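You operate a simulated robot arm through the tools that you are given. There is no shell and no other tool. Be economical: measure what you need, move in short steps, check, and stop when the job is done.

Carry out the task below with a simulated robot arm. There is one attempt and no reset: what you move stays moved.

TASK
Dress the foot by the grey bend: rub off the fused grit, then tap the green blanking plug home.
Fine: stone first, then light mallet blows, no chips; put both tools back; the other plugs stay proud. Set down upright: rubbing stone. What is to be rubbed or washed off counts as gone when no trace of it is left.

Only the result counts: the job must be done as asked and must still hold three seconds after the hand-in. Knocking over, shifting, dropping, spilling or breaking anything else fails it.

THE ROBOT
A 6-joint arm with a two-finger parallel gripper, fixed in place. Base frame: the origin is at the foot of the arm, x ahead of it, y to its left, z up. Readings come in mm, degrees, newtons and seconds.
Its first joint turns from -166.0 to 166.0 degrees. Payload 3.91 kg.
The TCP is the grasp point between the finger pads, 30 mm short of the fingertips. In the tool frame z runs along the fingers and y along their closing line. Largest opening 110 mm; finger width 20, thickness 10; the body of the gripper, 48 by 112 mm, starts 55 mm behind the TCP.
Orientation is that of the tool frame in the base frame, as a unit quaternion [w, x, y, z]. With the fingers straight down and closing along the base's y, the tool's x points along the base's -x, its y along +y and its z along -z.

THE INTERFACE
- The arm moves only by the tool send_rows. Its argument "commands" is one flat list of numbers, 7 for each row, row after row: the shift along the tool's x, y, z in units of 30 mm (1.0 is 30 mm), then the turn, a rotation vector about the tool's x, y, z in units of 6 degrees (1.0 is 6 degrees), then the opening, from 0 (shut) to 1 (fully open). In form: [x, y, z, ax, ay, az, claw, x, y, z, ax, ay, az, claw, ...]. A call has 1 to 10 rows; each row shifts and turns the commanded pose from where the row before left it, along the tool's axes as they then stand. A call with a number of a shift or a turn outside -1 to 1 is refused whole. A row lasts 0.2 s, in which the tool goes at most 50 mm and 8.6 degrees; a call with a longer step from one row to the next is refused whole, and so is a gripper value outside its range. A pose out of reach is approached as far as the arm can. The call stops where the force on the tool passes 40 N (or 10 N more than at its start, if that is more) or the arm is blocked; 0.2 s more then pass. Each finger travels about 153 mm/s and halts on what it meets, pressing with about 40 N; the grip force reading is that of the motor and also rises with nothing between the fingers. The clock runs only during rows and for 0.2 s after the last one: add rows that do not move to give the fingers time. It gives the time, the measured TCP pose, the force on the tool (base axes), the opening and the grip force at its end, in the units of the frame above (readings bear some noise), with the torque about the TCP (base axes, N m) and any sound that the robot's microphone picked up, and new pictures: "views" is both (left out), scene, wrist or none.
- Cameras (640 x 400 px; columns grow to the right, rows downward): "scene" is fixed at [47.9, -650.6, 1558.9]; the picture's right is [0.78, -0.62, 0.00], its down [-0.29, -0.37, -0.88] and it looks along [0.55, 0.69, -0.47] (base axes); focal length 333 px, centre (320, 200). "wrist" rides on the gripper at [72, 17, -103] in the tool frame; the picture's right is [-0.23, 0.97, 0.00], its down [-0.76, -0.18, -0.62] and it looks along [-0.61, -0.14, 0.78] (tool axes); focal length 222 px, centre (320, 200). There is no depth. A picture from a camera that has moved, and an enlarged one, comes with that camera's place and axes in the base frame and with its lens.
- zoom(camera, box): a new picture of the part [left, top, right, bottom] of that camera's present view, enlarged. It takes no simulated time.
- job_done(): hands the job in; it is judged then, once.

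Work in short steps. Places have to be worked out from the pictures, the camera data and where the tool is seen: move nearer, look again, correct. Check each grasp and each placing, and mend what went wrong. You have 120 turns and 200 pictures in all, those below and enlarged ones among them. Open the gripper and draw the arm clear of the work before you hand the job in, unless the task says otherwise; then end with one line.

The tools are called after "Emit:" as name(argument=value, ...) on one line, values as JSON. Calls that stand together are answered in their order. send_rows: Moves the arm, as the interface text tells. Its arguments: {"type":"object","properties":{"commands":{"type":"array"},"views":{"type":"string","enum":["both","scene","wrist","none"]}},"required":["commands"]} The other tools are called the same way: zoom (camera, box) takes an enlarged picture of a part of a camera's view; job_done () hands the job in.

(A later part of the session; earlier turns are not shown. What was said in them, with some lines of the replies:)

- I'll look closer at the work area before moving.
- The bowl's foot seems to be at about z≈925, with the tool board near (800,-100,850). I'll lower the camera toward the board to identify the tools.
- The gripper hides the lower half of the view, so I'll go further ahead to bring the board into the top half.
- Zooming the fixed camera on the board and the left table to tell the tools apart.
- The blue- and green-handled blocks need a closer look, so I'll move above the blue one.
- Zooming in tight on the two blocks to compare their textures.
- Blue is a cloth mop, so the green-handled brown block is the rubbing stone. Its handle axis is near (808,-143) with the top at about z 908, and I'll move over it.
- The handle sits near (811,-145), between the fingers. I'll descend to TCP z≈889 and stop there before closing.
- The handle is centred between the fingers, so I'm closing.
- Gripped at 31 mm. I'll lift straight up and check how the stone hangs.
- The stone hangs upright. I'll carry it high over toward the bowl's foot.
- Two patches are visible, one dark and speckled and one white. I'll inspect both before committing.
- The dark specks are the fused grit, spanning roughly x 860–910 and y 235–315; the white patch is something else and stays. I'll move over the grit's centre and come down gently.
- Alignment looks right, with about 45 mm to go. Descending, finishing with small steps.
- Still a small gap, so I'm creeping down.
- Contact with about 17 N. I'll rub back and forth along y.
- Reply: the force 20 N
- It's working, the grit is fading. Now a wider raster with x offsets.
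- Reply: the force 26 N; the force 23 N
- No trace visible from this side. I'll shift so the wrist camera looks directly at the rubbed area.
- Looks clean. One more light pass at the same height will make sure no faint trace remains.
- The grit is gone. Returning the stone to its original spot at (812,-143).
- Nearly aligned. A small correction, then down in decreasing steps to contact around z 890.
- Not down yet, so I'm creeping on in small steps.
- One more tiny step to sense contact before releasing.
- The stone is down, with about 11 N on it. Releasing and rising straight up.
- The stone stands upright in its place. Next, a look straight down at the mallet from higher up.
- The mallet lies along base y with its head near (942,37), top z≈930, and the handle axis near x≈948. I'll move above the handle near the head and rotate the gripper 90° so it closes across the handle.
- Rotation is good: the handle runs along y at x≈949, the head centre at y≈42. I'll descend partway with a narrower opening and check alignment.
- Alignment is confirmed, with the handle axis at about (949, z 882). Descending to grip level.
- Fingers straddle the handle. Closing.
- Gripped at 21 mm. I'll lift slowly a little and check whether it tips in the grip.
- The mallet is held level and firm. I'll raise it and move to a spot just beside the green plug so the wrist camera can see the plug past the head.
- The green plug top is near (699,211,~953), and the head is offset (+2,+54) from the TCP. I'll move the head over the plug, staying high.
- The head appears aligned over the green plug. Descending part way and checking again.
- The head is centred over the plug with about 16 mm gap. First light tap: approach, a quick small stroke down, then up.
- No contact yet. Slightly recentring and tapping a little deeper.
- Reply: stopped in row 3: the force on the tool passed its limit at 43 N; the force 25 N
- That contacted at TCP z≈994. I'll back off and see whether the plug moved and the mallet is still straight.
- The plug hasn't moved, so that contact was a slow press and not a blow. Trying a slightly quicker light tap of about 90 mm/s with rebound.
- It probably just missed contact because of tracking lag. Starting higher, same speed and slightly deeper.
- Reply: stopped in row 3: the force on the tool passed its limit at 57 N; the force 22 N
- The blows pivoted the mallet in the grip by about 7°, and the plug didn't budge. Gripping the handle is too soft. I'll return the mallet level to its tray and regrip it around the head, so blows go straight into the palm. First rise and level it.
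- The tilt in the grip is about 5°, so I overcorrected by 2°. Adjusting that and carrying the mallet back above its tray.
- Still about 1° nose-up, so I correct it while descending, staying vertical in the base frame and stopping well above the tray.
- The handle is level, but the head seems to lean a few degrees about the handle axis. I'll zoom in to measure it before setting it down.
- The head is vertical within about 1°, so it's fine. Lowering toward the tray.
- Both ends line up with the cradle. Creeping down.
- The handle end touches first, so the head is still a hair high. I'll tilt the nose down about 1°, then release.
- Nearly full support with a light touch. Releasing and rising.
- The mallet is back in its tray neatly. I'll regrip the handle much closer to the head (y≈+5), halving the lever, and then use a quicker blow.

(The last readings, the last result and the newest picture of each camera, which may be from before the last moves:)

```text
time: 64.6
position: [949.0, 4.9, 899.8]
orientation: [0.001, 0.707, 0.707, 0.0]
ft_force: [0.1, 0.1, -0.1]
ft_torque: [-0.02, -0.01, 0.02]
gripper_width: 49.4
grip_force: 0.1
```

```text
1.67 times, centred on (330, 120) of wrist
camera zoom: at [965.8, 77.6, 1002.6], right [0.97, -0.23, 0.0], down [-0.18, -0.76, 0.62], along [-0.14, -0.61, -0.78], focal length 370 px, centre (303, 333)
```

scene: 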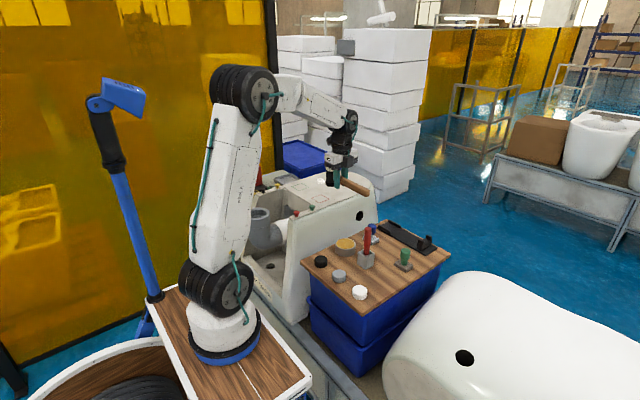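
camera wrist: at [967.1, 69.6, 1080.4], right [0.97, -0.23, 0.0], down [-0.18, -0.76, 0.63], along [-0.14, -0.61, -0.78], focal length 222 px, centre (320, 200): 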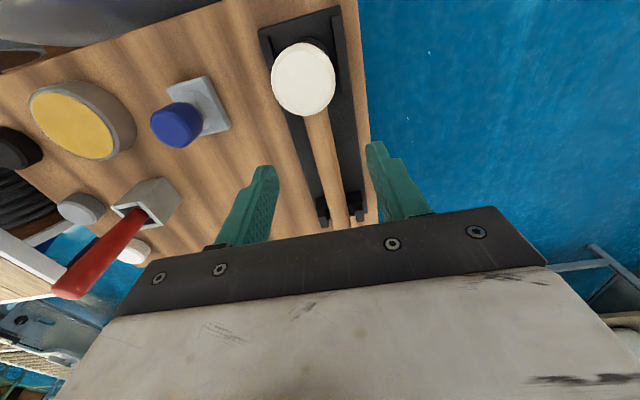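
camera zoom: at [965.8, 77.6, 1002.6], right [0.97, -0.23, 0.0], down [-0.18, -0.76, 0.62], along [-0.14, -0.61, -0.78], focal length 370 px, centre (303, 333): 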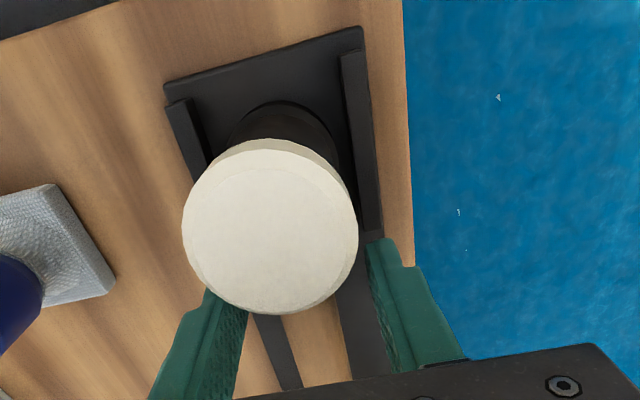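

Clear of the rails. Down another 10 mm, then close.

Emit:
send_rows(commands=[0, 0, 0.35, 0, 0, 0, 0.45, 0, 0, 0, 0, 0, 0, 0.45, 0, 0, 0, 0, 0, 0, 0, 0, 0, 0, 0, 0, 0, 0, 0, 0, 0, 0, 0, 0, 0], views="none")

Emit:
send_rows(commands=[0, 0, -0.2, 0, 0, 0, 0, 0, 0, -0.6, 0, 0, 0, 0, 0, 0, -1, 0, 0, 0, 0, 0, 0, -1, 0, 0, 0, 0, 0, 0, -1, 0, 0, 0, 0, 0, 0, -1, 0, 0, 0, 0, 0, 0, -1, 0, 0, 0, 0], views="none")

Emit:
zoom(camera="scene", box=[370, 140, 450, 220])

Emit:
zoom(camera="wrist", box=[200, 0, 460, 240])

```text
time: 65.8
position: [949.3, 3.5, 888.4]
orientation: [0.0, 0.707, 0.707, -0.001]
ft_force: [1.0, -1.1, 0.5]
ft_torque: [0.04, -0.06, 0.02]
gripper_width: 20.7
grip_force: 40.2
```

```text
time: 67.4
position: [950.7, 3.7, 1061.8]
orientation: [0.0, 0.708, 0.706, -0.001]
ft_force: [0.2, -0.4, -5.8]
ft_torque: [-0.02, 0.02, -0.02]
gripper_width: 20.8
grip_force: 40.3
```

```text
5.00 times, centred on (410, 180) of scene
camera zoom: at [47.9, -650.6, 1558.9], right [0.78, -0.62, 0.0], down [-0.29, -0.37, -0.88], along [0.55, 0.69, -0.47], focal length 1666 px, centre (-130, 300)
```

zoom: 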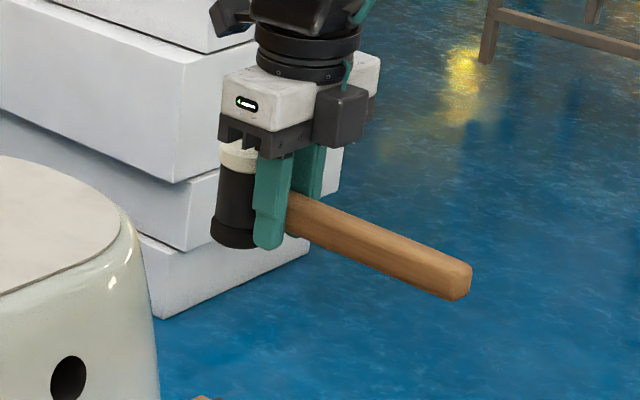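

```text
1.67 times, centred on (330, 120) of wrist
camera zoom: at [966.0, 77.0, 1165.8], right [0.97, -0.23, 0.0], down [-0.18, -0.76, 0.63], along [-0.14, -0.61, -0.78], focal length 370 px, centre (303, 333)
```

zoom: 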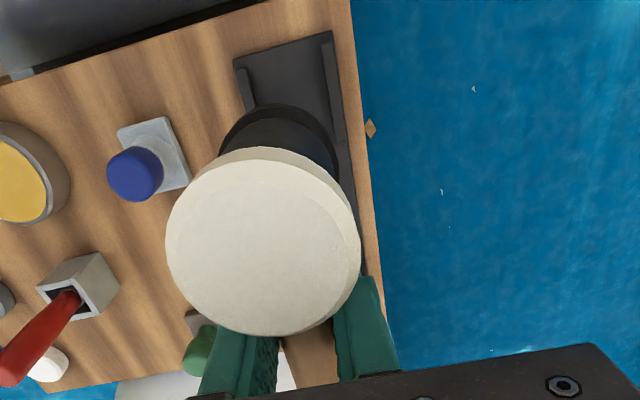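

Balanced now, with torque about zero. Carrying it over the green plug.

Emit:
send_rows(commands=[0.607, -0.94, 0, 0, 0, 0, 0, 0.607, -0.94, 0, 0, 0, 0, 0, 0.607, -0.94, 0, 0, 0, 0, 0, 0.607, -0.94, 0, 0, 0, 0, 0, 0.607, -0.94, 0, 0, 0, 0, 0, 0.607, -0.94, 0, 0, 0, 0, 0, 0.607, -0.94, 0, 0, 0, 0, 0, 0.607, -0.94, 0, 0, 0, 0, 0, 0.607, -0.94, 0, 0, 0, 0, 0], views="none")

Emit:
send_rows(commands=[0, 0, 0.7, 0, 0, 0, 0, 0, 0, 0.5, 0, 0, 0, 0], views="none")

Emit:
zoom(camera="scene", box=[290, 180, 350, 225])

Emit:
zoom(camera="wrist", box=[140, 0, 440, 200])

```text
time: 69.4
position: [694.7, 168.5, 1063.5]
orientation: [0.001, 0.709, 0.706, -0.001]
ft_force: [0.9, -0.3, -5.1]
ft_torque: [-0.02, 0.05, 0.0]
gripper_width: 20.8
grip_force: 40.2
```

```text
time: 70.0
position: [695.6, 167.1, 1027.1]
orientation: [0.0, 0.708, 0.707, -0.002]
ft_force: [-0.3, -0.4, -5.1]
ft_torque: [-0.06, -0.02, 0.02]
gripper_width: 20.9
grip_force: 39.9
```

```text
8.89 times, centred on (320, 202) of scene
camera zoom: at [47.9, -650.6, 1558.9], right [0.78, -0.62, 0.0], down [-0.29, -0.37, -0.88], along [0.55, 0.69, -0.47], focal length 2962 px, centre (320, 178)
```

zoom: 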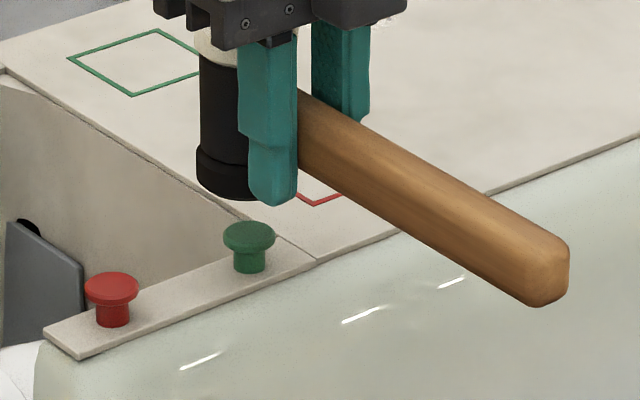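

```text
2.00 times, centred on (290, 100) of wrist
camera zoom: at [712.1, 240.8, 1129.7], right [0.97, -0.23, 0.0], down [-0.18, -0.76, 0.63], along [-0.14, -0.61, -0.78], focal length 444 px, centre (380, 400)
```

zoom: 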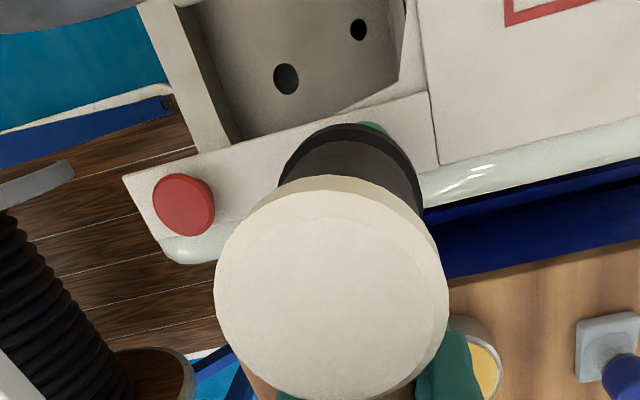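

The wrist view suggests the head should shift about 5 mm in +x and +y to be centred. Doing that, then a light blow at about 120 mm/s.

Emit:
send_rows(commands=[0.17, 0.17, -0.4, 0, 0, 0, 0, 0, 0, 0, 0, 0, 0, 0, 0, 0, 0.8, 0, 0, 0, 0, 0, 0, 0.8, 0, 0, 0, 0, 0, 0, 0.5, 0, 0, 0, 0, 0, 0, -1, 0, 0, 0, 0], views="none")

Emit:
zoom(camera="scene", box=[290, 180, 350, 225])

```text
time: 71.1
position: [700.7, 172.0, 996.6]
orientation: [0.003, 0.708, 0.706, 0.005]
ft_force: [-17.5, -8.0, 20.1]
ft_torque: [0.39, 0.79, 0.51]
gripper_width: 21.2
grip_force: 40.0
stopped in row 5: the force on the tool passed its limit at 53 N (the readings are from after the stop); the commanded pose is now the measured one
```

```text
8.89 times, centred on (320, 202) of scene
camera zoom: at [47.9, -650.6, 1558.9], right [0.78, -0.62, 0.0], down [-0.29, -0.37, -0.88], along [0.55, 0.69, -0.47], focal length 2962 px, centre (320, 178)
```

zoom: 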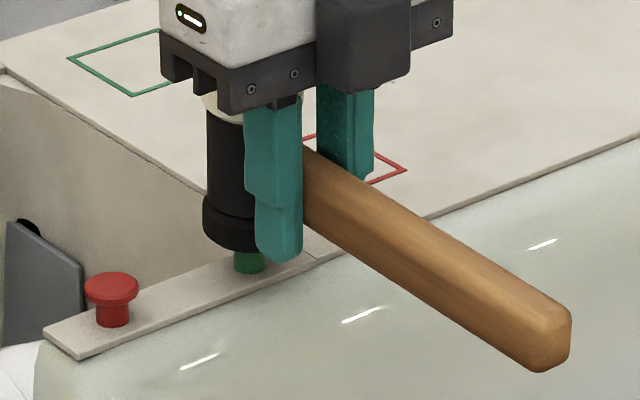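

Contact again. Backing off to see the plug.

Emit:
send_rows(commands=[0, 0, -0.5, 0, 0, 0, 0, 0, 0, -0.8, 0, 0, 0, 0], views="none")

Emit:
zoom(camera="scene", box=[290, 180, 350, 225])

```text
time: 71.7
position: [702.3, 173.7, 1031.8]
orientation: [0.002, 0.707, 0.707, 0.003]
ft_force: [0.2, -0.7, -3.9]
ft_torque: [-0.06, -0.02, -0.01]
gripper_width: 20.7
grip_force: 40.1
```

```text
8.89 times, centred on (320, 202) of scene
camera zoom: at [47.9, -650.6, 1558.9], right [0.78, -0.62, 0.0], down [-0.29, -0.37, -0.88], along [0.55, 0.69, -0.47], focal length 2962 px, centre (320, 178)
```

zoom: 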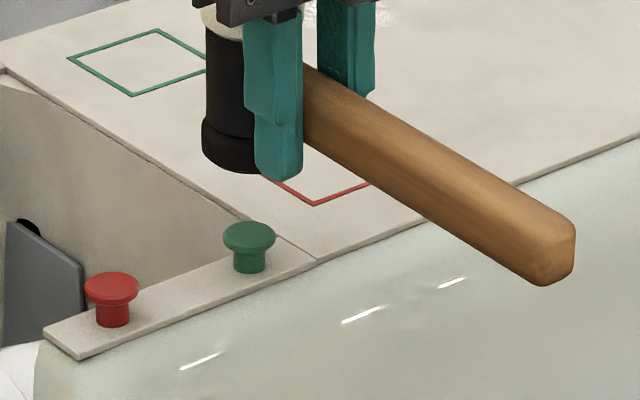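

Still unmoved. Next, a quicker blow with a higher start so it meets the plug at a full 150 mm/s.

Emit:
send_rows(commands=[-0.05, -0.08, -1, 0, 0, 0, 0, 0, 0, 0, 0, 0, 0, 0, 0, 0, 1, 0, 0, 0, 0, 0, 0, 1, 0, 0, 0, 0, 0, 0, 1, 0, 0, 0, 0, 0, 0, -1, 0, 0, 0, 0], views="none")

Emit:
send_rows(commands=[0, 0, -0.5, 0, 0, 0, 0, 0, 0, -0.8, 0, 0, 0, 0], views="none")

Emit:
zoom(camera="scene", box=[290, 180, 350, 225])

```text
time: 72.8
position: [699.4, 171.7, 991.4]
orientation: [0.004, 0.708, 0.707, 0.006]
ft_force: [-11.1, -5.9, 11.2]
ft_torque: [0.25, 0.45, 0.3]
gripper_width: 20.8
grip_force: 40.1
stopped in row 5: the force on the tool passed its limit at 51 N (the readings are from after the stop); the commanded pose is now the measured one
```

```text
time: 73.4
position: [702.4, 172.7, 1030.3]
orientation: [0.004, 0.708, 0.707, 0.006]
ft_force: [1.6, 1.0, -5.1]
ft_torque: [-0.06, -0.02, 0.01]
gripper_width: 20.8
grip_force: 40.6
```

```text
8.89 times, centred on (320, 202) of scene
camera zoom: at [47.9, -650.6, 1558.9], right [0.78, -0.62, 0.0], down [-0.29, -0.37, -0.88], along [0.55, 0.69, -0.47], focal length 2962 px, centre (320, 178)
```

zoom: 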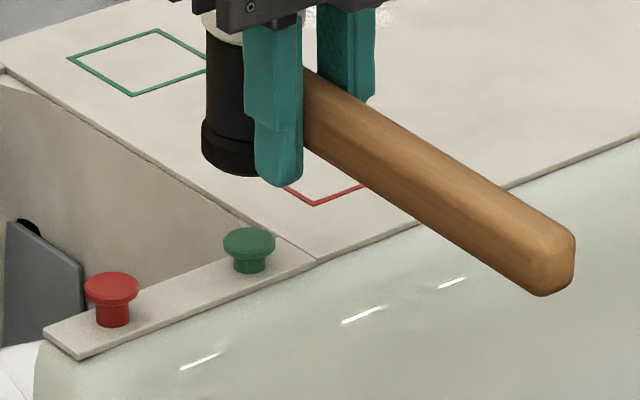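

The plug went in about 3 mm, so that blow strength works. Repeating it with small recentring and a levelling correction.

Emit:
send_rows(commands=[-0.03, -0.08, -1, 0.13, 0, 0, 0, 0, 0, 0, 0, 0, 0, 0, 0, 0, 1, 0, 0, 0, 0, 0, 0, 1, 0, 0, 0, 0, 0, 0, 1, 0, 0, 0, 0, 0, 0, -1, 0, 0, 0, 0], views="none")

Emit:
send_rows(commands=[0, 0, -0.5, 0, 0, 0, 0, 0, 0, -0.8, 0, 0, 0, 0], views="none")

Emit:
zoom(camera="scene", box=[290, 180, 350, 225])

```text
time: 74.6
position: [696.6, 170.2, 988.9]
orientation: [0.0, 0.707, 0.707, 0.002]
ft_force: [-9.8, -4.5, 10.1]
ft_torque: [0.22, 0.33, 0.26]
gripper_width: 20.9
grip_force: 39.7
stopped in row 5: the force on the tool passed its limit at 52 N (the readings are from after the stop); the commanded pose is now the measured one
```

```text
time: 75.2
position: [696.9, 170.4, 1027.0]
orientation: [-0.002, 0.708, 0.707, 0.003]
ft_force: [-0.1, -0.3, -5.0]
ft_torque: [-0.09, 0.01, 0.0]
gripper_width: 21.0
grip_force: 40.1
```

```text
8.89 times, centred on (320, 202) of scene
camera zoom: at [47.9, -650.6, 1558.9], right [0.78, -0.62, 0.0], down [-0.29, -0.37, -0.88], along [0.55, 0.69, -0.47], focal length 2962 px, centre (320, 178)
```

zoom: 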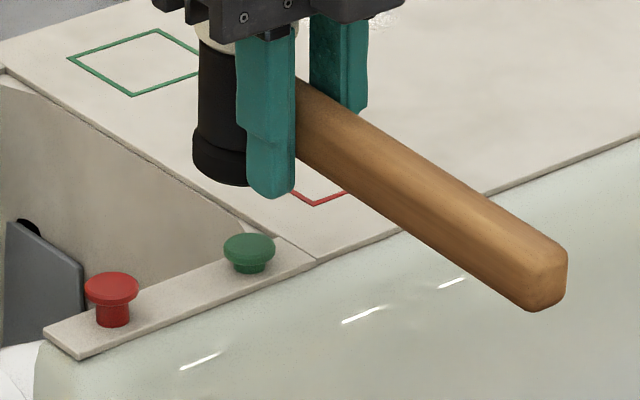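

Another 3 mm. Recentring by +3 mm in x and repeating.

Emit:
send_rows(commands=[0, 0.1, -1, 0, -0.06, 0, 0, 0, 0, 0, 0, 0, 0, 0, 0, 0, 1, 0, 0, 0, 0, 0, 0, 1, 0, 0, 0, 0, 0, 0, 1, 0, 0, 0, 0, 0, 0, -1, 0, 0, 0, 0], views="none")

Emit:
send_rows(commands=[0, 0, -0.5, 0, 0, 0, 0, 0, 0, -0.8, 0, 0, 0, 0], views="none")

Emit:
zoom(camera="scene", box=[290, 180, 350, 225])

```text
time: 76.3
position: [701.5, 168.2, 986.2]
orientation: [0.003, 0.708, 0.706, 0.002]
ft_force: [-10.3, -5.8, 15.6]
ft_torque: [0.39, 0.44, 0.35]
gripper_width: 20.8
grip_force: 40.4
stopped in row 5: the force on the tool passed its limit at 66 N (the readings are from after the stop); the commanded pose is now the measured one
```

```text
time: 76.9
position: [702.2, 168.8, 1020.1]
orientation: [0.002, 0.708, 0.706, 0.003]
ft_force: [0.6, 0.0, -5.4]
ft_torque: [-0.05, -0.01, -0.02]
gripper_width: 20.8
grip_force: 40.0
```

```text
8.89 times, centred on (320, 202) of scene
camera zoom: at [47.9, -650.6, 1558.9], right [0.78, -0.62, 0.0], down [-0.29, -0.37, -0.88], along [0.55, 0.69, -0.47], focal length 2962 px, centre (320, 178)
```

zoom: 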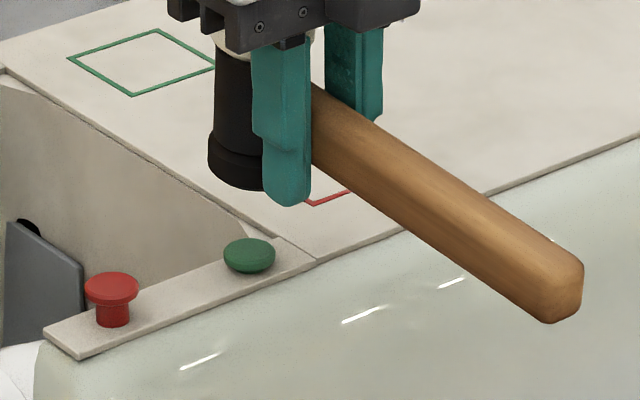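

Top dropped again. Checking whether the head is seated on the rim.

Emit:
zoom(camera="scene", box=[307, 200, 321, 212])

Emit:
zoom(camera="wrist", box=[140, 0, 440, 200])

```text
16.00 times, centred on (314, 206) of scene
camera zoom: at [47.9, -650.6, 1558.9], right [0.78, -0.62, 0.0], down [-0.29, -0.37, -0.88], along [0.55, 0.69, -0.47], focal length 5331 px, centre (416, 104)
```

zoom: 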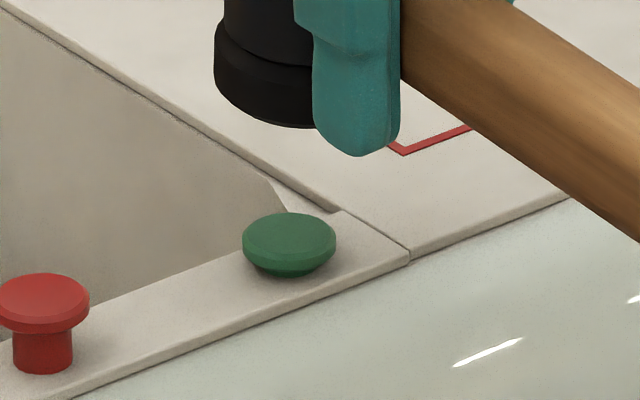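

```text
2.00 times, centred on (290, 100) of wrist
camera zoom: at [719.2, 241.9, 1126.6], right [0.97, -0.23, 0.01], down [-0.18, -0.76, 0.62], along [-0.14, -0.61, -0.78], focal length 444 px, centre (380, 400)
```

zoom: 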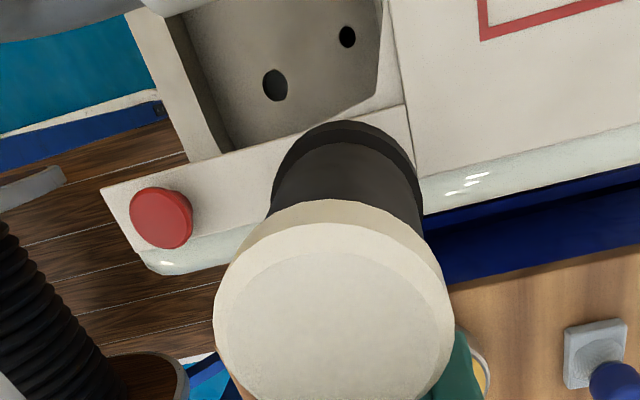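

A thin gap remains, about 1–2 mm. Recentring (-3 mm x, +2 mm y) for one more identical blow.

Emit:
send_rows(commands=[0.07, -0.12, -1, 0.03, 0, 0, 0, 0, 0, 0, 0, 0, 0, 0, 0, 0, 1, 0, 0, 0, 0, 0, 0, 1, 0, 0, 0, 0, 0, 0, 1, 0, 0, 0, 0, 0, 0, -1, 0, 0, 0, 0], views="none")

Emit:
send_rows(commands=[0, 0, -0.5, 0, 0, 0, 0, 0, 0, -0.8, 0, 0, 0, 0, 0, 0, -0.8, 0, 0, 0, 0], views="none")

Emit:
zoom(camera="scene", box=[307, 200, 321, 212])

Emit:
zoom(camera="scene", box=[290, 170, 350, 225])

```text
time: 78.1
position: [698.2, 172.9, 980.6]
orientation: [0.002, 0.708, 0.706, 0.003]
ft_force: [-12.9, -7.5, 18.0]
ft_torque: [0.29, 0.5, 0.38]
gripper_width: 20.7
grip_force: 39.8
stopped in row 5: the force on the tool passed its limit at 58 N (the readings are from after the stop); the commanded pose is now the measured one
```

```text
time: 78.9
position: [699.0, 171.7, 1043.7]
orientation: [0.002, 0.708, 0.707, 0.004]
ft_force: [0.9, 0.5, -5.2]
ft_torque: [-0.06, 0.0, -0.03]
gripper_width: 20.9
grip_force: 39.7
```

```text
16.00 times, centred on (314, 206) of scene
camera zoom: at [47.9, -650.6, 1558.9], right [0.78, -0.62, 0.0], down [-0.29, -0.37, -0.88], along [0.55, 0.69, -0.47], focal length 5331 px, centre (416, 104)
```

zoom: 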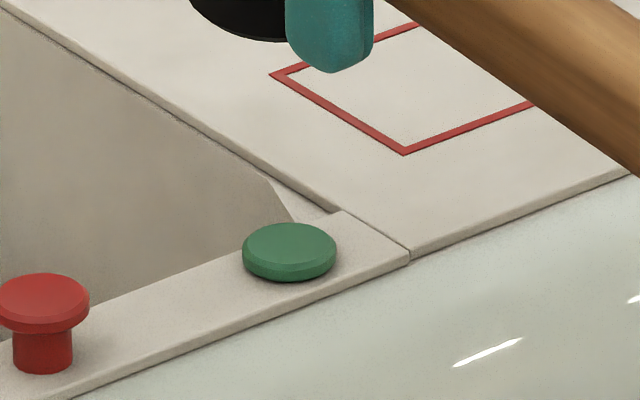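

```text
7.27 times, centred on (320, 198) of scene
camera zoom: at [47.9, -650.6, 1558.9], right [0.78, -0.62, 0.0], down [-0.29, -0.37, -0.88], along [0.55, 0.69, -0.47], focal length 2423 px, centre (320, 218)
```

zoom: 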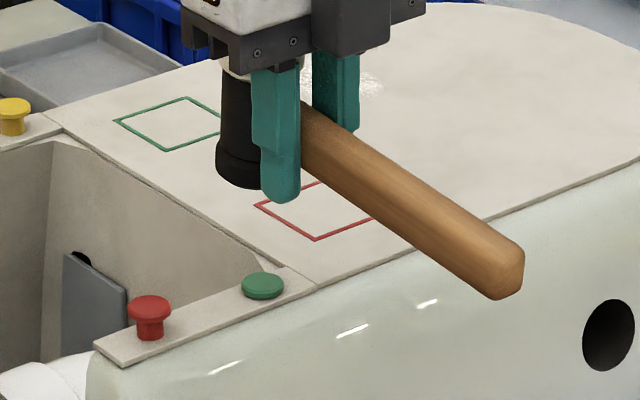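

It appears seated. Taking a tighter look for any residual gap.

Emit:
zoom(camera="scene", box=[305, 202, 320, 214])

Emit:
zoom(camera="scene", box=[311, 203, 317, 208])

```text
16.00 times, centred on (312, 208) of scene
camera zoom: at [47.9, -650.6, 1558.9], right [0.78, -0.62, 0.0], down [-0.29, -0.37, -0.88], along [0.55, 0.69, -0.47], focal length 5331 px, centre (440, 72)
```

zoom: 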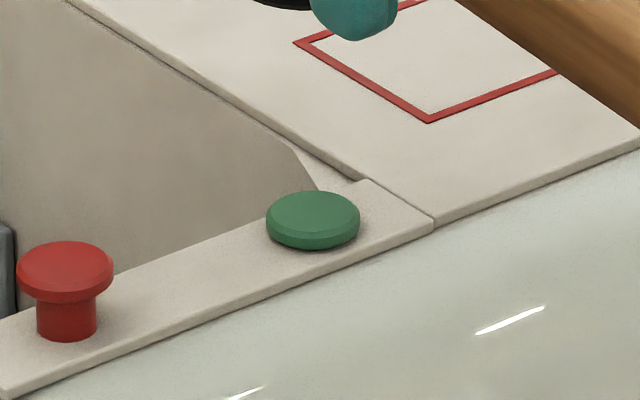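

```text
16.00 times, centred on (314, 206) of scene
camera zoom: at [47.9, -650.6, 1558.9], right [0.78, -0.62, 0.0], down [-0.29, -0.37, -0.88], along [0.55, 0.69, -0.47], focal length 5331 px, centre (416, 112)
```

zoom: 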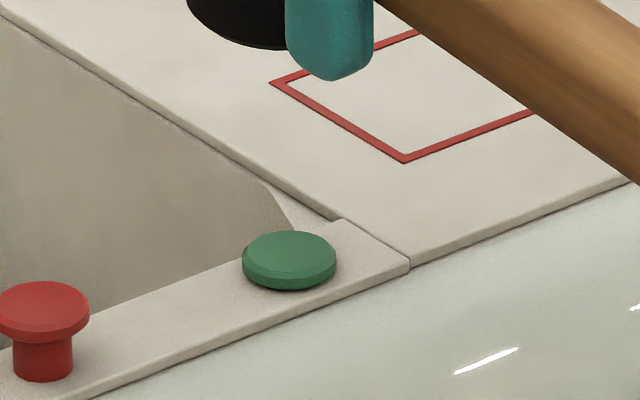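

Measured geometry leaves a possible gap of 0.5–1 mm. One more blow at the same light strength will confirm: if it is home, it won't move further.

Emit:
send_rows(commands=[-0.03, 0, -0.2, 0.05, 0, 0, 0, 0, 0, 0, 0, 0, 0, 0, 0, 0, 1, 0, 0, 0, 0, 0, 0, 1, 0, 0, 0, 0, 0, 0, 1, 0, 0, 0, 0, 0, 0, -1, 0, 0, 0, 0], views="none")

Emit:
send_rows(commands=[0, 0, -0.5, 0, 0, 0, 0, 0, 0, -0.8, 0, 0, 0, 0, 0, 0, -0.8, 0, 0, 0, 0], views="none")

Emit:
zoom(camera="scene", box=[307, 200, 321, 212])

```text
time: 80.0
position: [699.0, 172.0, 980.4]
orientation: [0.001, 0.708, 0.707, 0.002]
ft_force: [-7.2, -4.0, 9.5]
ft_torque: [0.25, 0.18, 0.18]
gripper_width: 20.9
grip_force: 39.9
stopped in row 5: the force on the tool passed its limit at 69 N (the readings are from after the stop); the commanded pose is now the measured one
```

```text
time: 80.8
position: [698.7, 172.1, 1042.0]
orientation: [0.001, 0.707, 0.707, 0.002]
ft_force: [-0.3, -0.8, -5.7]
ft_torque: [-0.03, 0.0, 0.01]
gripper_width: 20.9
grip_force: 39.7
```

```text
16.00 times, centred on (314, 206) of scene
camera zoom: at [47.9, -650.6, 1558.9], right [0.78, -0.62, 0.0], down [-0.29, -0.37, -0.88], along [0.55, 0.69, -0.47], focal length 5331 px, centre (416, 104)
```

zoom: 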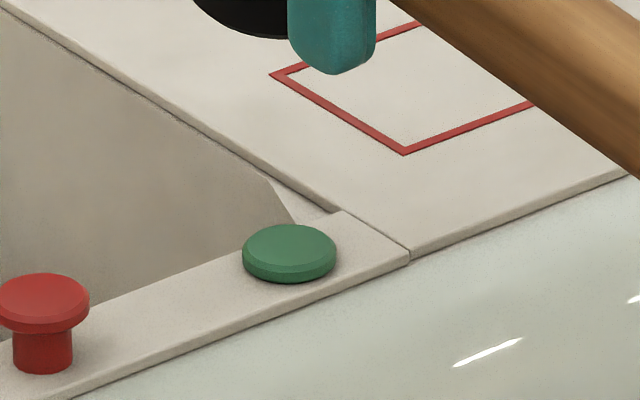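

It moved only about 0.4 mm, so the plug is now home with no gap. Carrying the mallet back over its tray.

Emit:
send_rows(commands=[0, 0, -1, 0.03, 0, 0, 0, -0.626, 0.928, 0, 0, 0, 0, 0, -0.626, 0.928, 0, 0, 0, 0, 0, -0.626, 0.928, 0, 0, 0, 0, 0, -0.626, 0.928, 0, 0, 0, 0, 0, -0.626, 0.928, 0, 0, 0, 0, 0, -0.626, 0.928, 0, 0, 0, 0, 0, -0.626, 0.928, 0, 0, 0, 0, 0, -0.626, 0.928, 0, 0, 0, 0, 0, -0.626, 0.928, 0, 0, 0, 0, 0], views="none")

Emit:
zoom(camera="scene", box=[370, 140, 450, 220])

Emit:
zoom(camera="wrist", box=[200, 0, 460, 240])

```text
time: 83.0
position: [950.5, 4.5, 1072.7]
orientation: [0.001, 0.707, 0.707, 0.001]
ft_force: [0.1, 1.0, -4.1]
ft_torque: [-0.06, -0.01, -0.01]
gripper_width: 20.7
grip_force: 39.8
```

```text
5.00 times, centred on (410, 180) of scene
camera zoom: at [47.9, -650.6, 1558.9], right [0.78, -0.62, 0.0], down [-0.29, -0.37, -0.88], along [0.55, 0.69, -0.47], focal length 1666 px, centre (-130, 300)
```

zoom: 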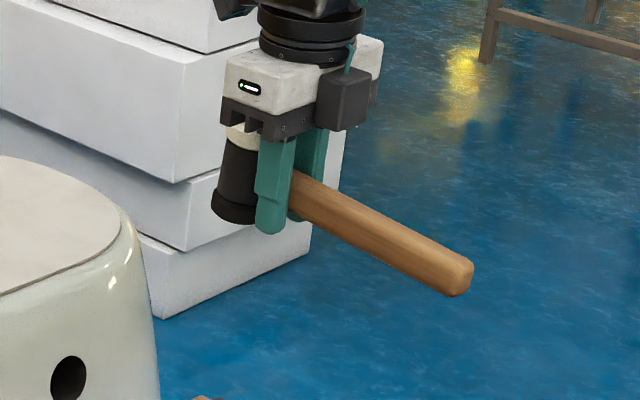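

```text
1.67 times, centred on (330, 120) of wrist
camera zoom: at [966.6, 77.0, 1178.2], right [0.97, -0.23, 0.0], down [-0.18, -0.76, 0.62], along [-0.14, -0.6, -0.78], focal length 370 px, centre (303, 333)
```

zoom: 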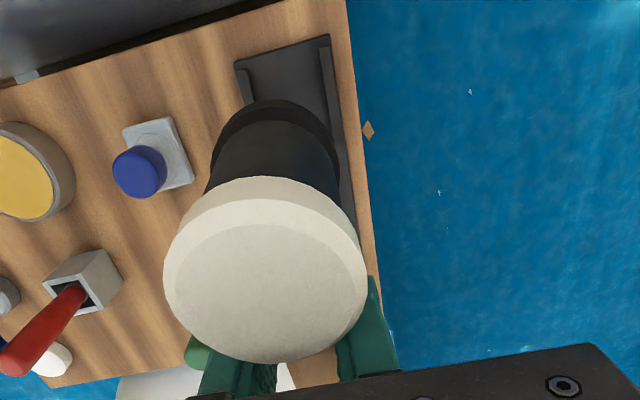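

In-grip tilt is again about 5° nose-up with a slight lean. Levelling before the descent.

Emit:
send_rows(commands=[0, 0, 0, 0, -0.85, 0, 0, 0, 0, 0, -0.35, 0, 0, 0], views="none")

Emit:
zoom(camera="scene", box=[370, 150, 430, 200])

Emit:
zoom(camera="wrist", box=[200, 0, 460, 240])

```text
time: 83.6
position: [950.1, 3.9, 1073.0]
orientation: [0.045, 0.707, 0.706, -0.018]
ft_force: [-0.6, -0.6, -5.4]
ft_torque: [-0.05, -0.01, 0.03]
gripper_width: 20.8
grip_force: 40.3
```

```text
8.00 times, centred on (400, 175) of scene
camera zoom: at [47.9, -650.6, 1558.9], right [0.78, -0.62, 0.0], down [-0.29, -0.37, -0.88], along [0.55, 0.69, -0.47], focal length 2666 px, centre (-320, 400)
```

zoom: 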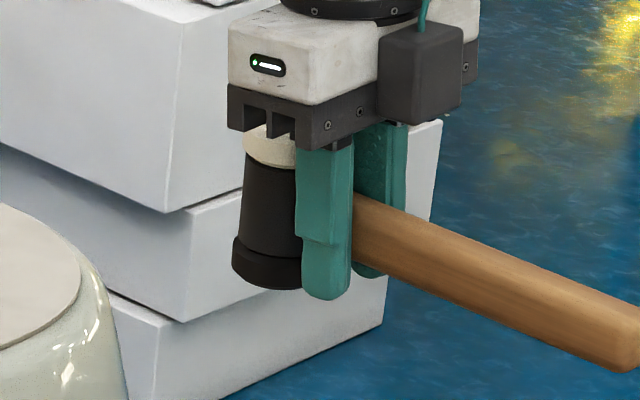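

```text
1.67 times, centred on (330, 120) of wrist
camera zoom: at [962.8, 85.3, 1170.6], right [0.97, -0.22, 0.06], down [-0.2, -0.7, 0.68], along [-0.11, -0.67, -0.73], focal length 370 px, centre (303, 333)
```

zoom: 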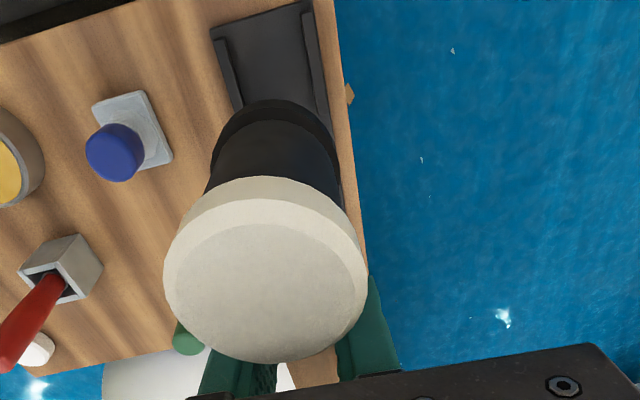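

Both handle and head now check out as level. Descending vertically to about 45 mm above the rest height.

Emit:
send_rows(commands=[0.083, -0.035, 0.929, 0, 0, 0, 0, 0.083, -0.035, 0.929, 0, 0, 0, 0, 0.083, -0.035, 0.929, 0, 0, 0, 0, 0.083, -0.035, 0.929, 0, 0, 0, 0, 0.083, -0.035, 0.929, 0, 0, 0, 0], views="none")

Emit:
zoom(camera="scene", box=[370, 190, 450, 260])

Emit:
zoom(camera="wrist", box=[230, 0, 390, 120])

```text
time: 84.8
position: [949.8, 3.5, 932.4]
orientation: [0.044, 0.706, 0.707, -0.016]
ft_force: [-0.1, 1.0, -4.0]
ft_torque: [-0.02, -0.02, 0.01]
gripper_width: 20.8
grip_force: 39.8
```

```text
5.71 times, centred on (410, 225) of scene
camera zoom: at [47.9, -650.6, 1558.9], right [0.78, -0.62, 0.0], down [-0.29, -0.37, -0.88], along [0.55, 0.69, -0.47], focal length 1904 px, centre (-194, 57)
```

zoom: 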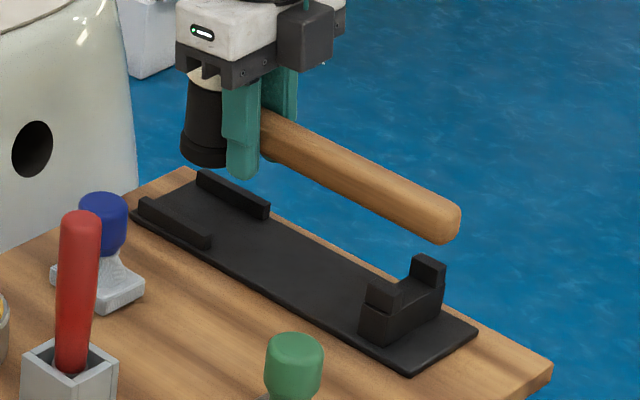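

```text
3.33 times, centred on (310, 60) of wrist
camera zoom: at [962.4, 84.7, 1030.6], right [0.97, -0.22, 0.06], down [-0.2, -0.71, 0.68], along [-0.11, -0.67, -0.73], focal length 740 px, centre (353, 667)
```

zoom: 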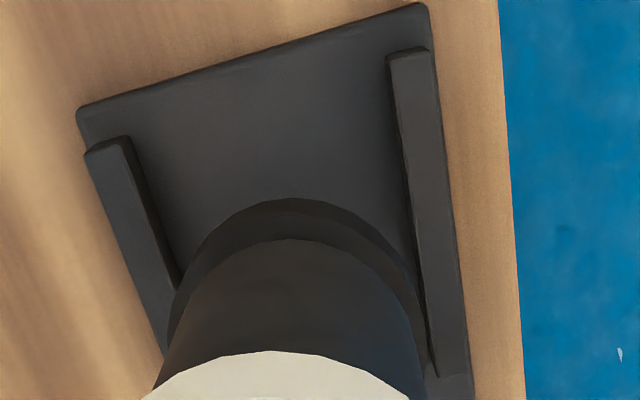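

Aligned with the tray just like the earlier placement. Lowering.

Emit:
send_rows(commands=[0.053, -0.022, 0.597, 0, 0, 0, 0, 0.047, -0.022, 0.53, 0, 0, 0, 0, 0.01, -0.005, 0.12, 0, 0, 0, 0], views="none")

Emit:
send_rows(commands=[0.005, -0.003, 0.07, 0, 0, 0, 0, 0, 0, 0, 0, 0, 0, 0], views="none")

Emit:
zoom(camera="scene", box=[380, 200, 440, 250])

```text
time: 85.6
position: [949.3, 3.8, 894.2]
orientation: [0.044, 0.706, 0.706, -0.017]
ft_force: [0.0, -0.2, -4.7]
ft_torque: [-0.02, 0.01, 0.02]
gripper_width: 20.8
grip_force: 39.7
```

```text
time: 86.2
position: [948.6, 2.4, 892.5]
orientation: [0.044, 0.707, 0.706, -0.017]
ft_force: [0.4, -0.5, -4.0]
ft_torque: [-0.06, 0.0, 0.01]
gripper_width: 20.5
grip_force: 40.1
```

```text
8.00 times, centred on (410, 225) of scene
camera zoom: at [47.9, -650.6, 1558.9], right [0.78, -0.62, 0.0], down [-0.29, -0.37, -0.88], along [0.55, 0.69, -0.47], focal length 2666 px, centre (-400, 0)
```

zoom: 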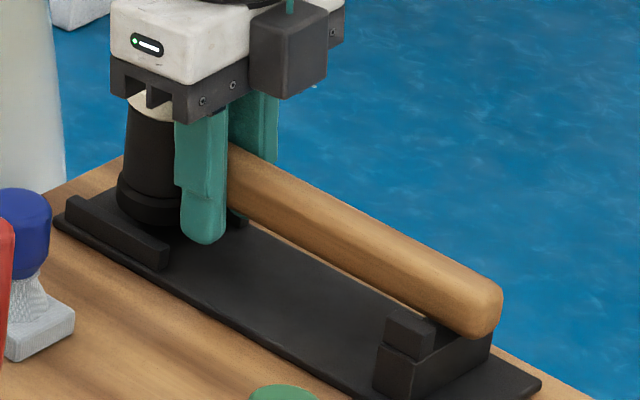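

A few millimetres remain. Creeping down to contact.

Emit:
send_rows(commands=[0.005, -0.002, 0.07, 0, 0, 0, 0, 0, 0, 0, 0, 0, 0, 0], views="none")

Emit:
send_rows(commands=[0.004, -0.002, 0.04, 0, 0, 0, 0, 0, 0, 0, 0, 0, 0, 0], views="none")

```text
time: 86.8
position: [950.1, 2.8, 891.1]
orientation: [0.044, 0.706, 0.706, -0.017]
ft_force: [-0.1, -0.9, -5.7]
ft_torque: [-0.06, 0.03, 0.04]
gripper_width: 20.8
grip_force: 39.2
```

```text
time: 87.4
position: [949.5, 4.2, 889.1]
orientation: [0.044, 0.706, 0.707, -0.017]
ft_force: [-0.4, -0.7, -3.8]
ft_torque: [0.0, -0.03, 0.0]
gripper_width: 20.7
grip_force: 40.0
```

Emit:
send_rows(commands=[0.004, -0.002, 0.04, 0, 0, 0, 0, 0, 0, 0, 0, 0, 0, 0], views="none")

Emit:
zoom(camera="scene", box=[380, 200, 440, 250])

```text
time: 88.0
position: [949.4, 3.5, 888.0]
orientation: [0.043, 0.706, 0.706, -0.016]
ft_force: [1.0, 0.6, -4.3]
ft_torque: [-0.05, -0.02, -0.02]
gripper_width: 20.7
grip_force: 39.3
```

```text
8.00 times, centred on (410, 225) of scene
camera zoom: at [47.9, -650.6, 1558.9], right [0.78, -0.62, 0.0], down [-0.29, -0.37, -0.88], along [0.55, 0.69, -0.47], focal length 2666 px, centre (-400, 0)
```

zoom: 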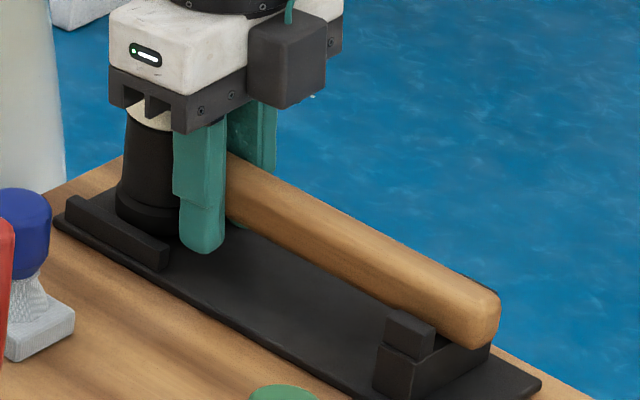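

Emit:
send_rows(commands=[0.005, -0.002, 0.05, 0, 0, 0, 0, 0, 0, 0, 0, 0, 0, 0], views="none")

```text
time: 88.6
position: [949.3, 3.9, 887.1]
orientation: [0.044, 0.707, 0.706, -0.017]
ft_force: [-0.6, 1.0, -4.7]
ft_torque: [-0.05, 0.05, 0.01]
gripper_width: 20.7
grip_force: 40.1
```

Still hanging free, continuing in 1.5 mm steps.

Emit:
send_rows(commands=[0.005, -0.002, 0.05, 0, 0, 0, 0, 0, 0, 0, 0, 0, 0, 0], views="none")

```text
time: 89.2
position: [948.8, 2.6, 885.2]
orientation: [0.045, 0.706, 0.707, -0.017]
ft_force: [-1.4, 1.0, 3.0]
ft_torque: [-1.23, 0.1, -0.17]
gripper_width: 20.9
grip_force: 39.7
```

The handle end is down. Tilting the nose down about 1° to seat the head before release.

Emit:
send_rows(commands=[0, 0, 0, 0, -0.15, 0, 0, 0, 0, 0, 0, 0, 0, 0], views="none")

Emit:
zoom(camera="scene", box=[380, 200, 440, 250])

```text
time: 89.8
position: [950.0, 3.1, 885.9]
orientation: [0.051, 0.706, 0.706, -0.021]
ft_force: [0.6, 3.9, 4.9]
ft_torque: [0.49, 0.17, -0.11]
gripper_width: 21.0
grip_force: 40.2
```

```text
8.00 times, centred on (410, 225) of scene
camera zoom: at [47.9, -650.6, 1558.9], right [0.78, -0.62, 0.0], down [-0.29, -0.37, -0.88], along [0.55, 0.69, -0.47], focal length 2666 px, centre (-400, 0)
```

zoom: 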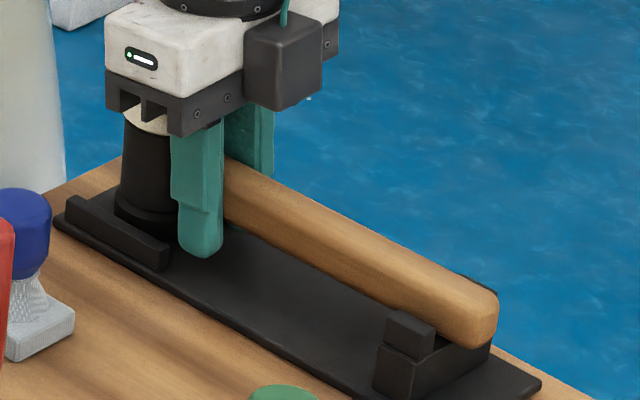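

Head is seated. Releasing with a narrow opening, then rising straight up.

Emit:
send_rows(commands=[0, 0, 0, 0, 0, 0, 0.3, 0, 0, 0, 0, 0, 0, 0.45, 0, 0, 0, 0, 0, 0, 0.45], views="none")

Emit:
send_rows(commands=[-0.05, 0.02, -0.5, 0, 0, 0, 0.45, -0.1, 0.04, -1, 0, 0, 0, 0.45, -0.1, 0.04, -1, 0, 0, 0, 0.45, -0.1, 0.04, -1, 0, 0, 0, 0.45, 0, 0, -1, 0, 0.5, 0, 0.45, 0, 0, -1, 0.35, 0.5, 0, 0.45, 0, 0, -1, 0, 0, 0, 0.45], views="scene")

Emit:
zoom(camera="scene", box=[340, 200, 450, 290])

Emit:
zoom(camera="scene", box=[270, 160, 380, 230])

```text
time: 90.6
position: [948.5, 3.1, 883.3]
orientation: [0.05, 0.706, 0.706, -0.023]
ft_force: [0.6, -1.0, -0.3]
ft_torque: [-0.05, -0.02, 0.03]
gripper_width: 49.5
grip_force: 0.4
```

```text
time: 92.2
position: [947.6, 8.3, 1081.3]
orientation: [-0.001, 0.706, 0.708, 0.001]
ft_force: [-0.2, -0.2, -0.8]
ft_torque: [-0.04, 0.01, 0.03]
gripper_width: 49.6
grip_force: 0.0
```

scene: 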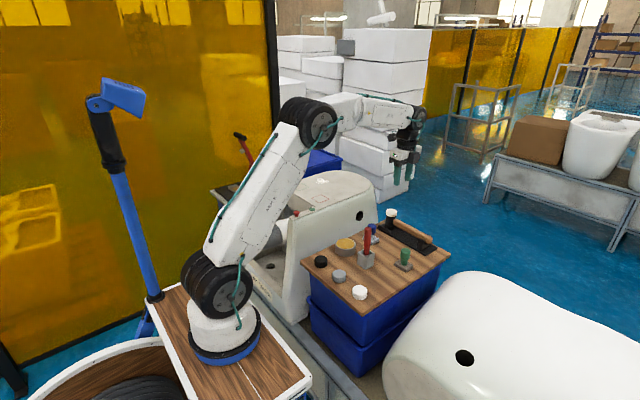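

```text
4.44 times, centred on (395, 245) of scene
camera zoom: at [47.9, -650.6, 1558.9], right [0.78, -0.62, 0.0], down [-0.29, -0.37, -0.88], along [0.55, 0.69, -0.47], focal length 1481 px, centre (-13, 0)
```

zoom: 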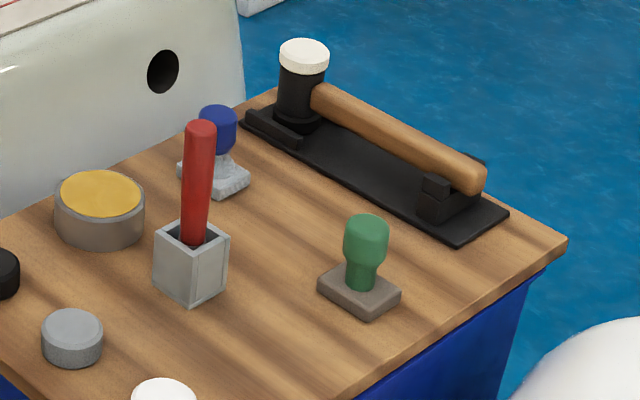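

```text
5.71 times, centred on (325, 195) of scene
camera zoom: at [47.9, -650.6, 1558.9], right [0.78, -0.62, 0.0], down [-0.29, -0.37, -0.88], along [0.55, 0.69, -0.47], focal length 1904 px, centre (291, 229)
```

zoom: 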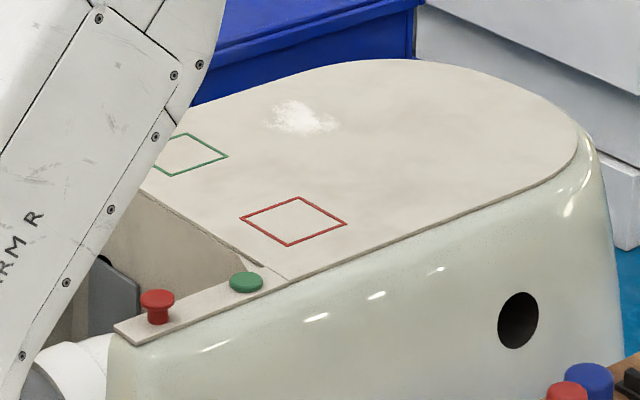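

Both tools are back, the grit is gone, the green plug is seated and the others stand proud. Opening the gripper fully and rising a little more.

Emit:
send_rows(commands=[0, 0, -1, 0, 0, 0, 1, 0, 0, -1, 0, 0, 0, 1, 0, 0, 0, 0, 0, 0, 1], views="none")

```text
time: 93.0
position: [945.6, 8.2, 1140.0]
orientation: [0.0, 0.707, 0.708, 0.001]
ft_force: [-0.5, 0.8, 0.3]
ft_torque: [-0.02, 0.03, 0.0]
gripper_width: 109.9
grip_force: 0.0
```

The arm is clear and the gripper open, so I'm handing in.

Emit:
job_done()

```text
The job is handed in.
```

The foot by the grey bend is dressed: no trace of the fused grit shows in the pictures, the green plug looks fully home with no visible chips, the red plug still stands proud and the other plugs were not touched, the rubbing stone is upright in its place, and the mallet is back in its tray.
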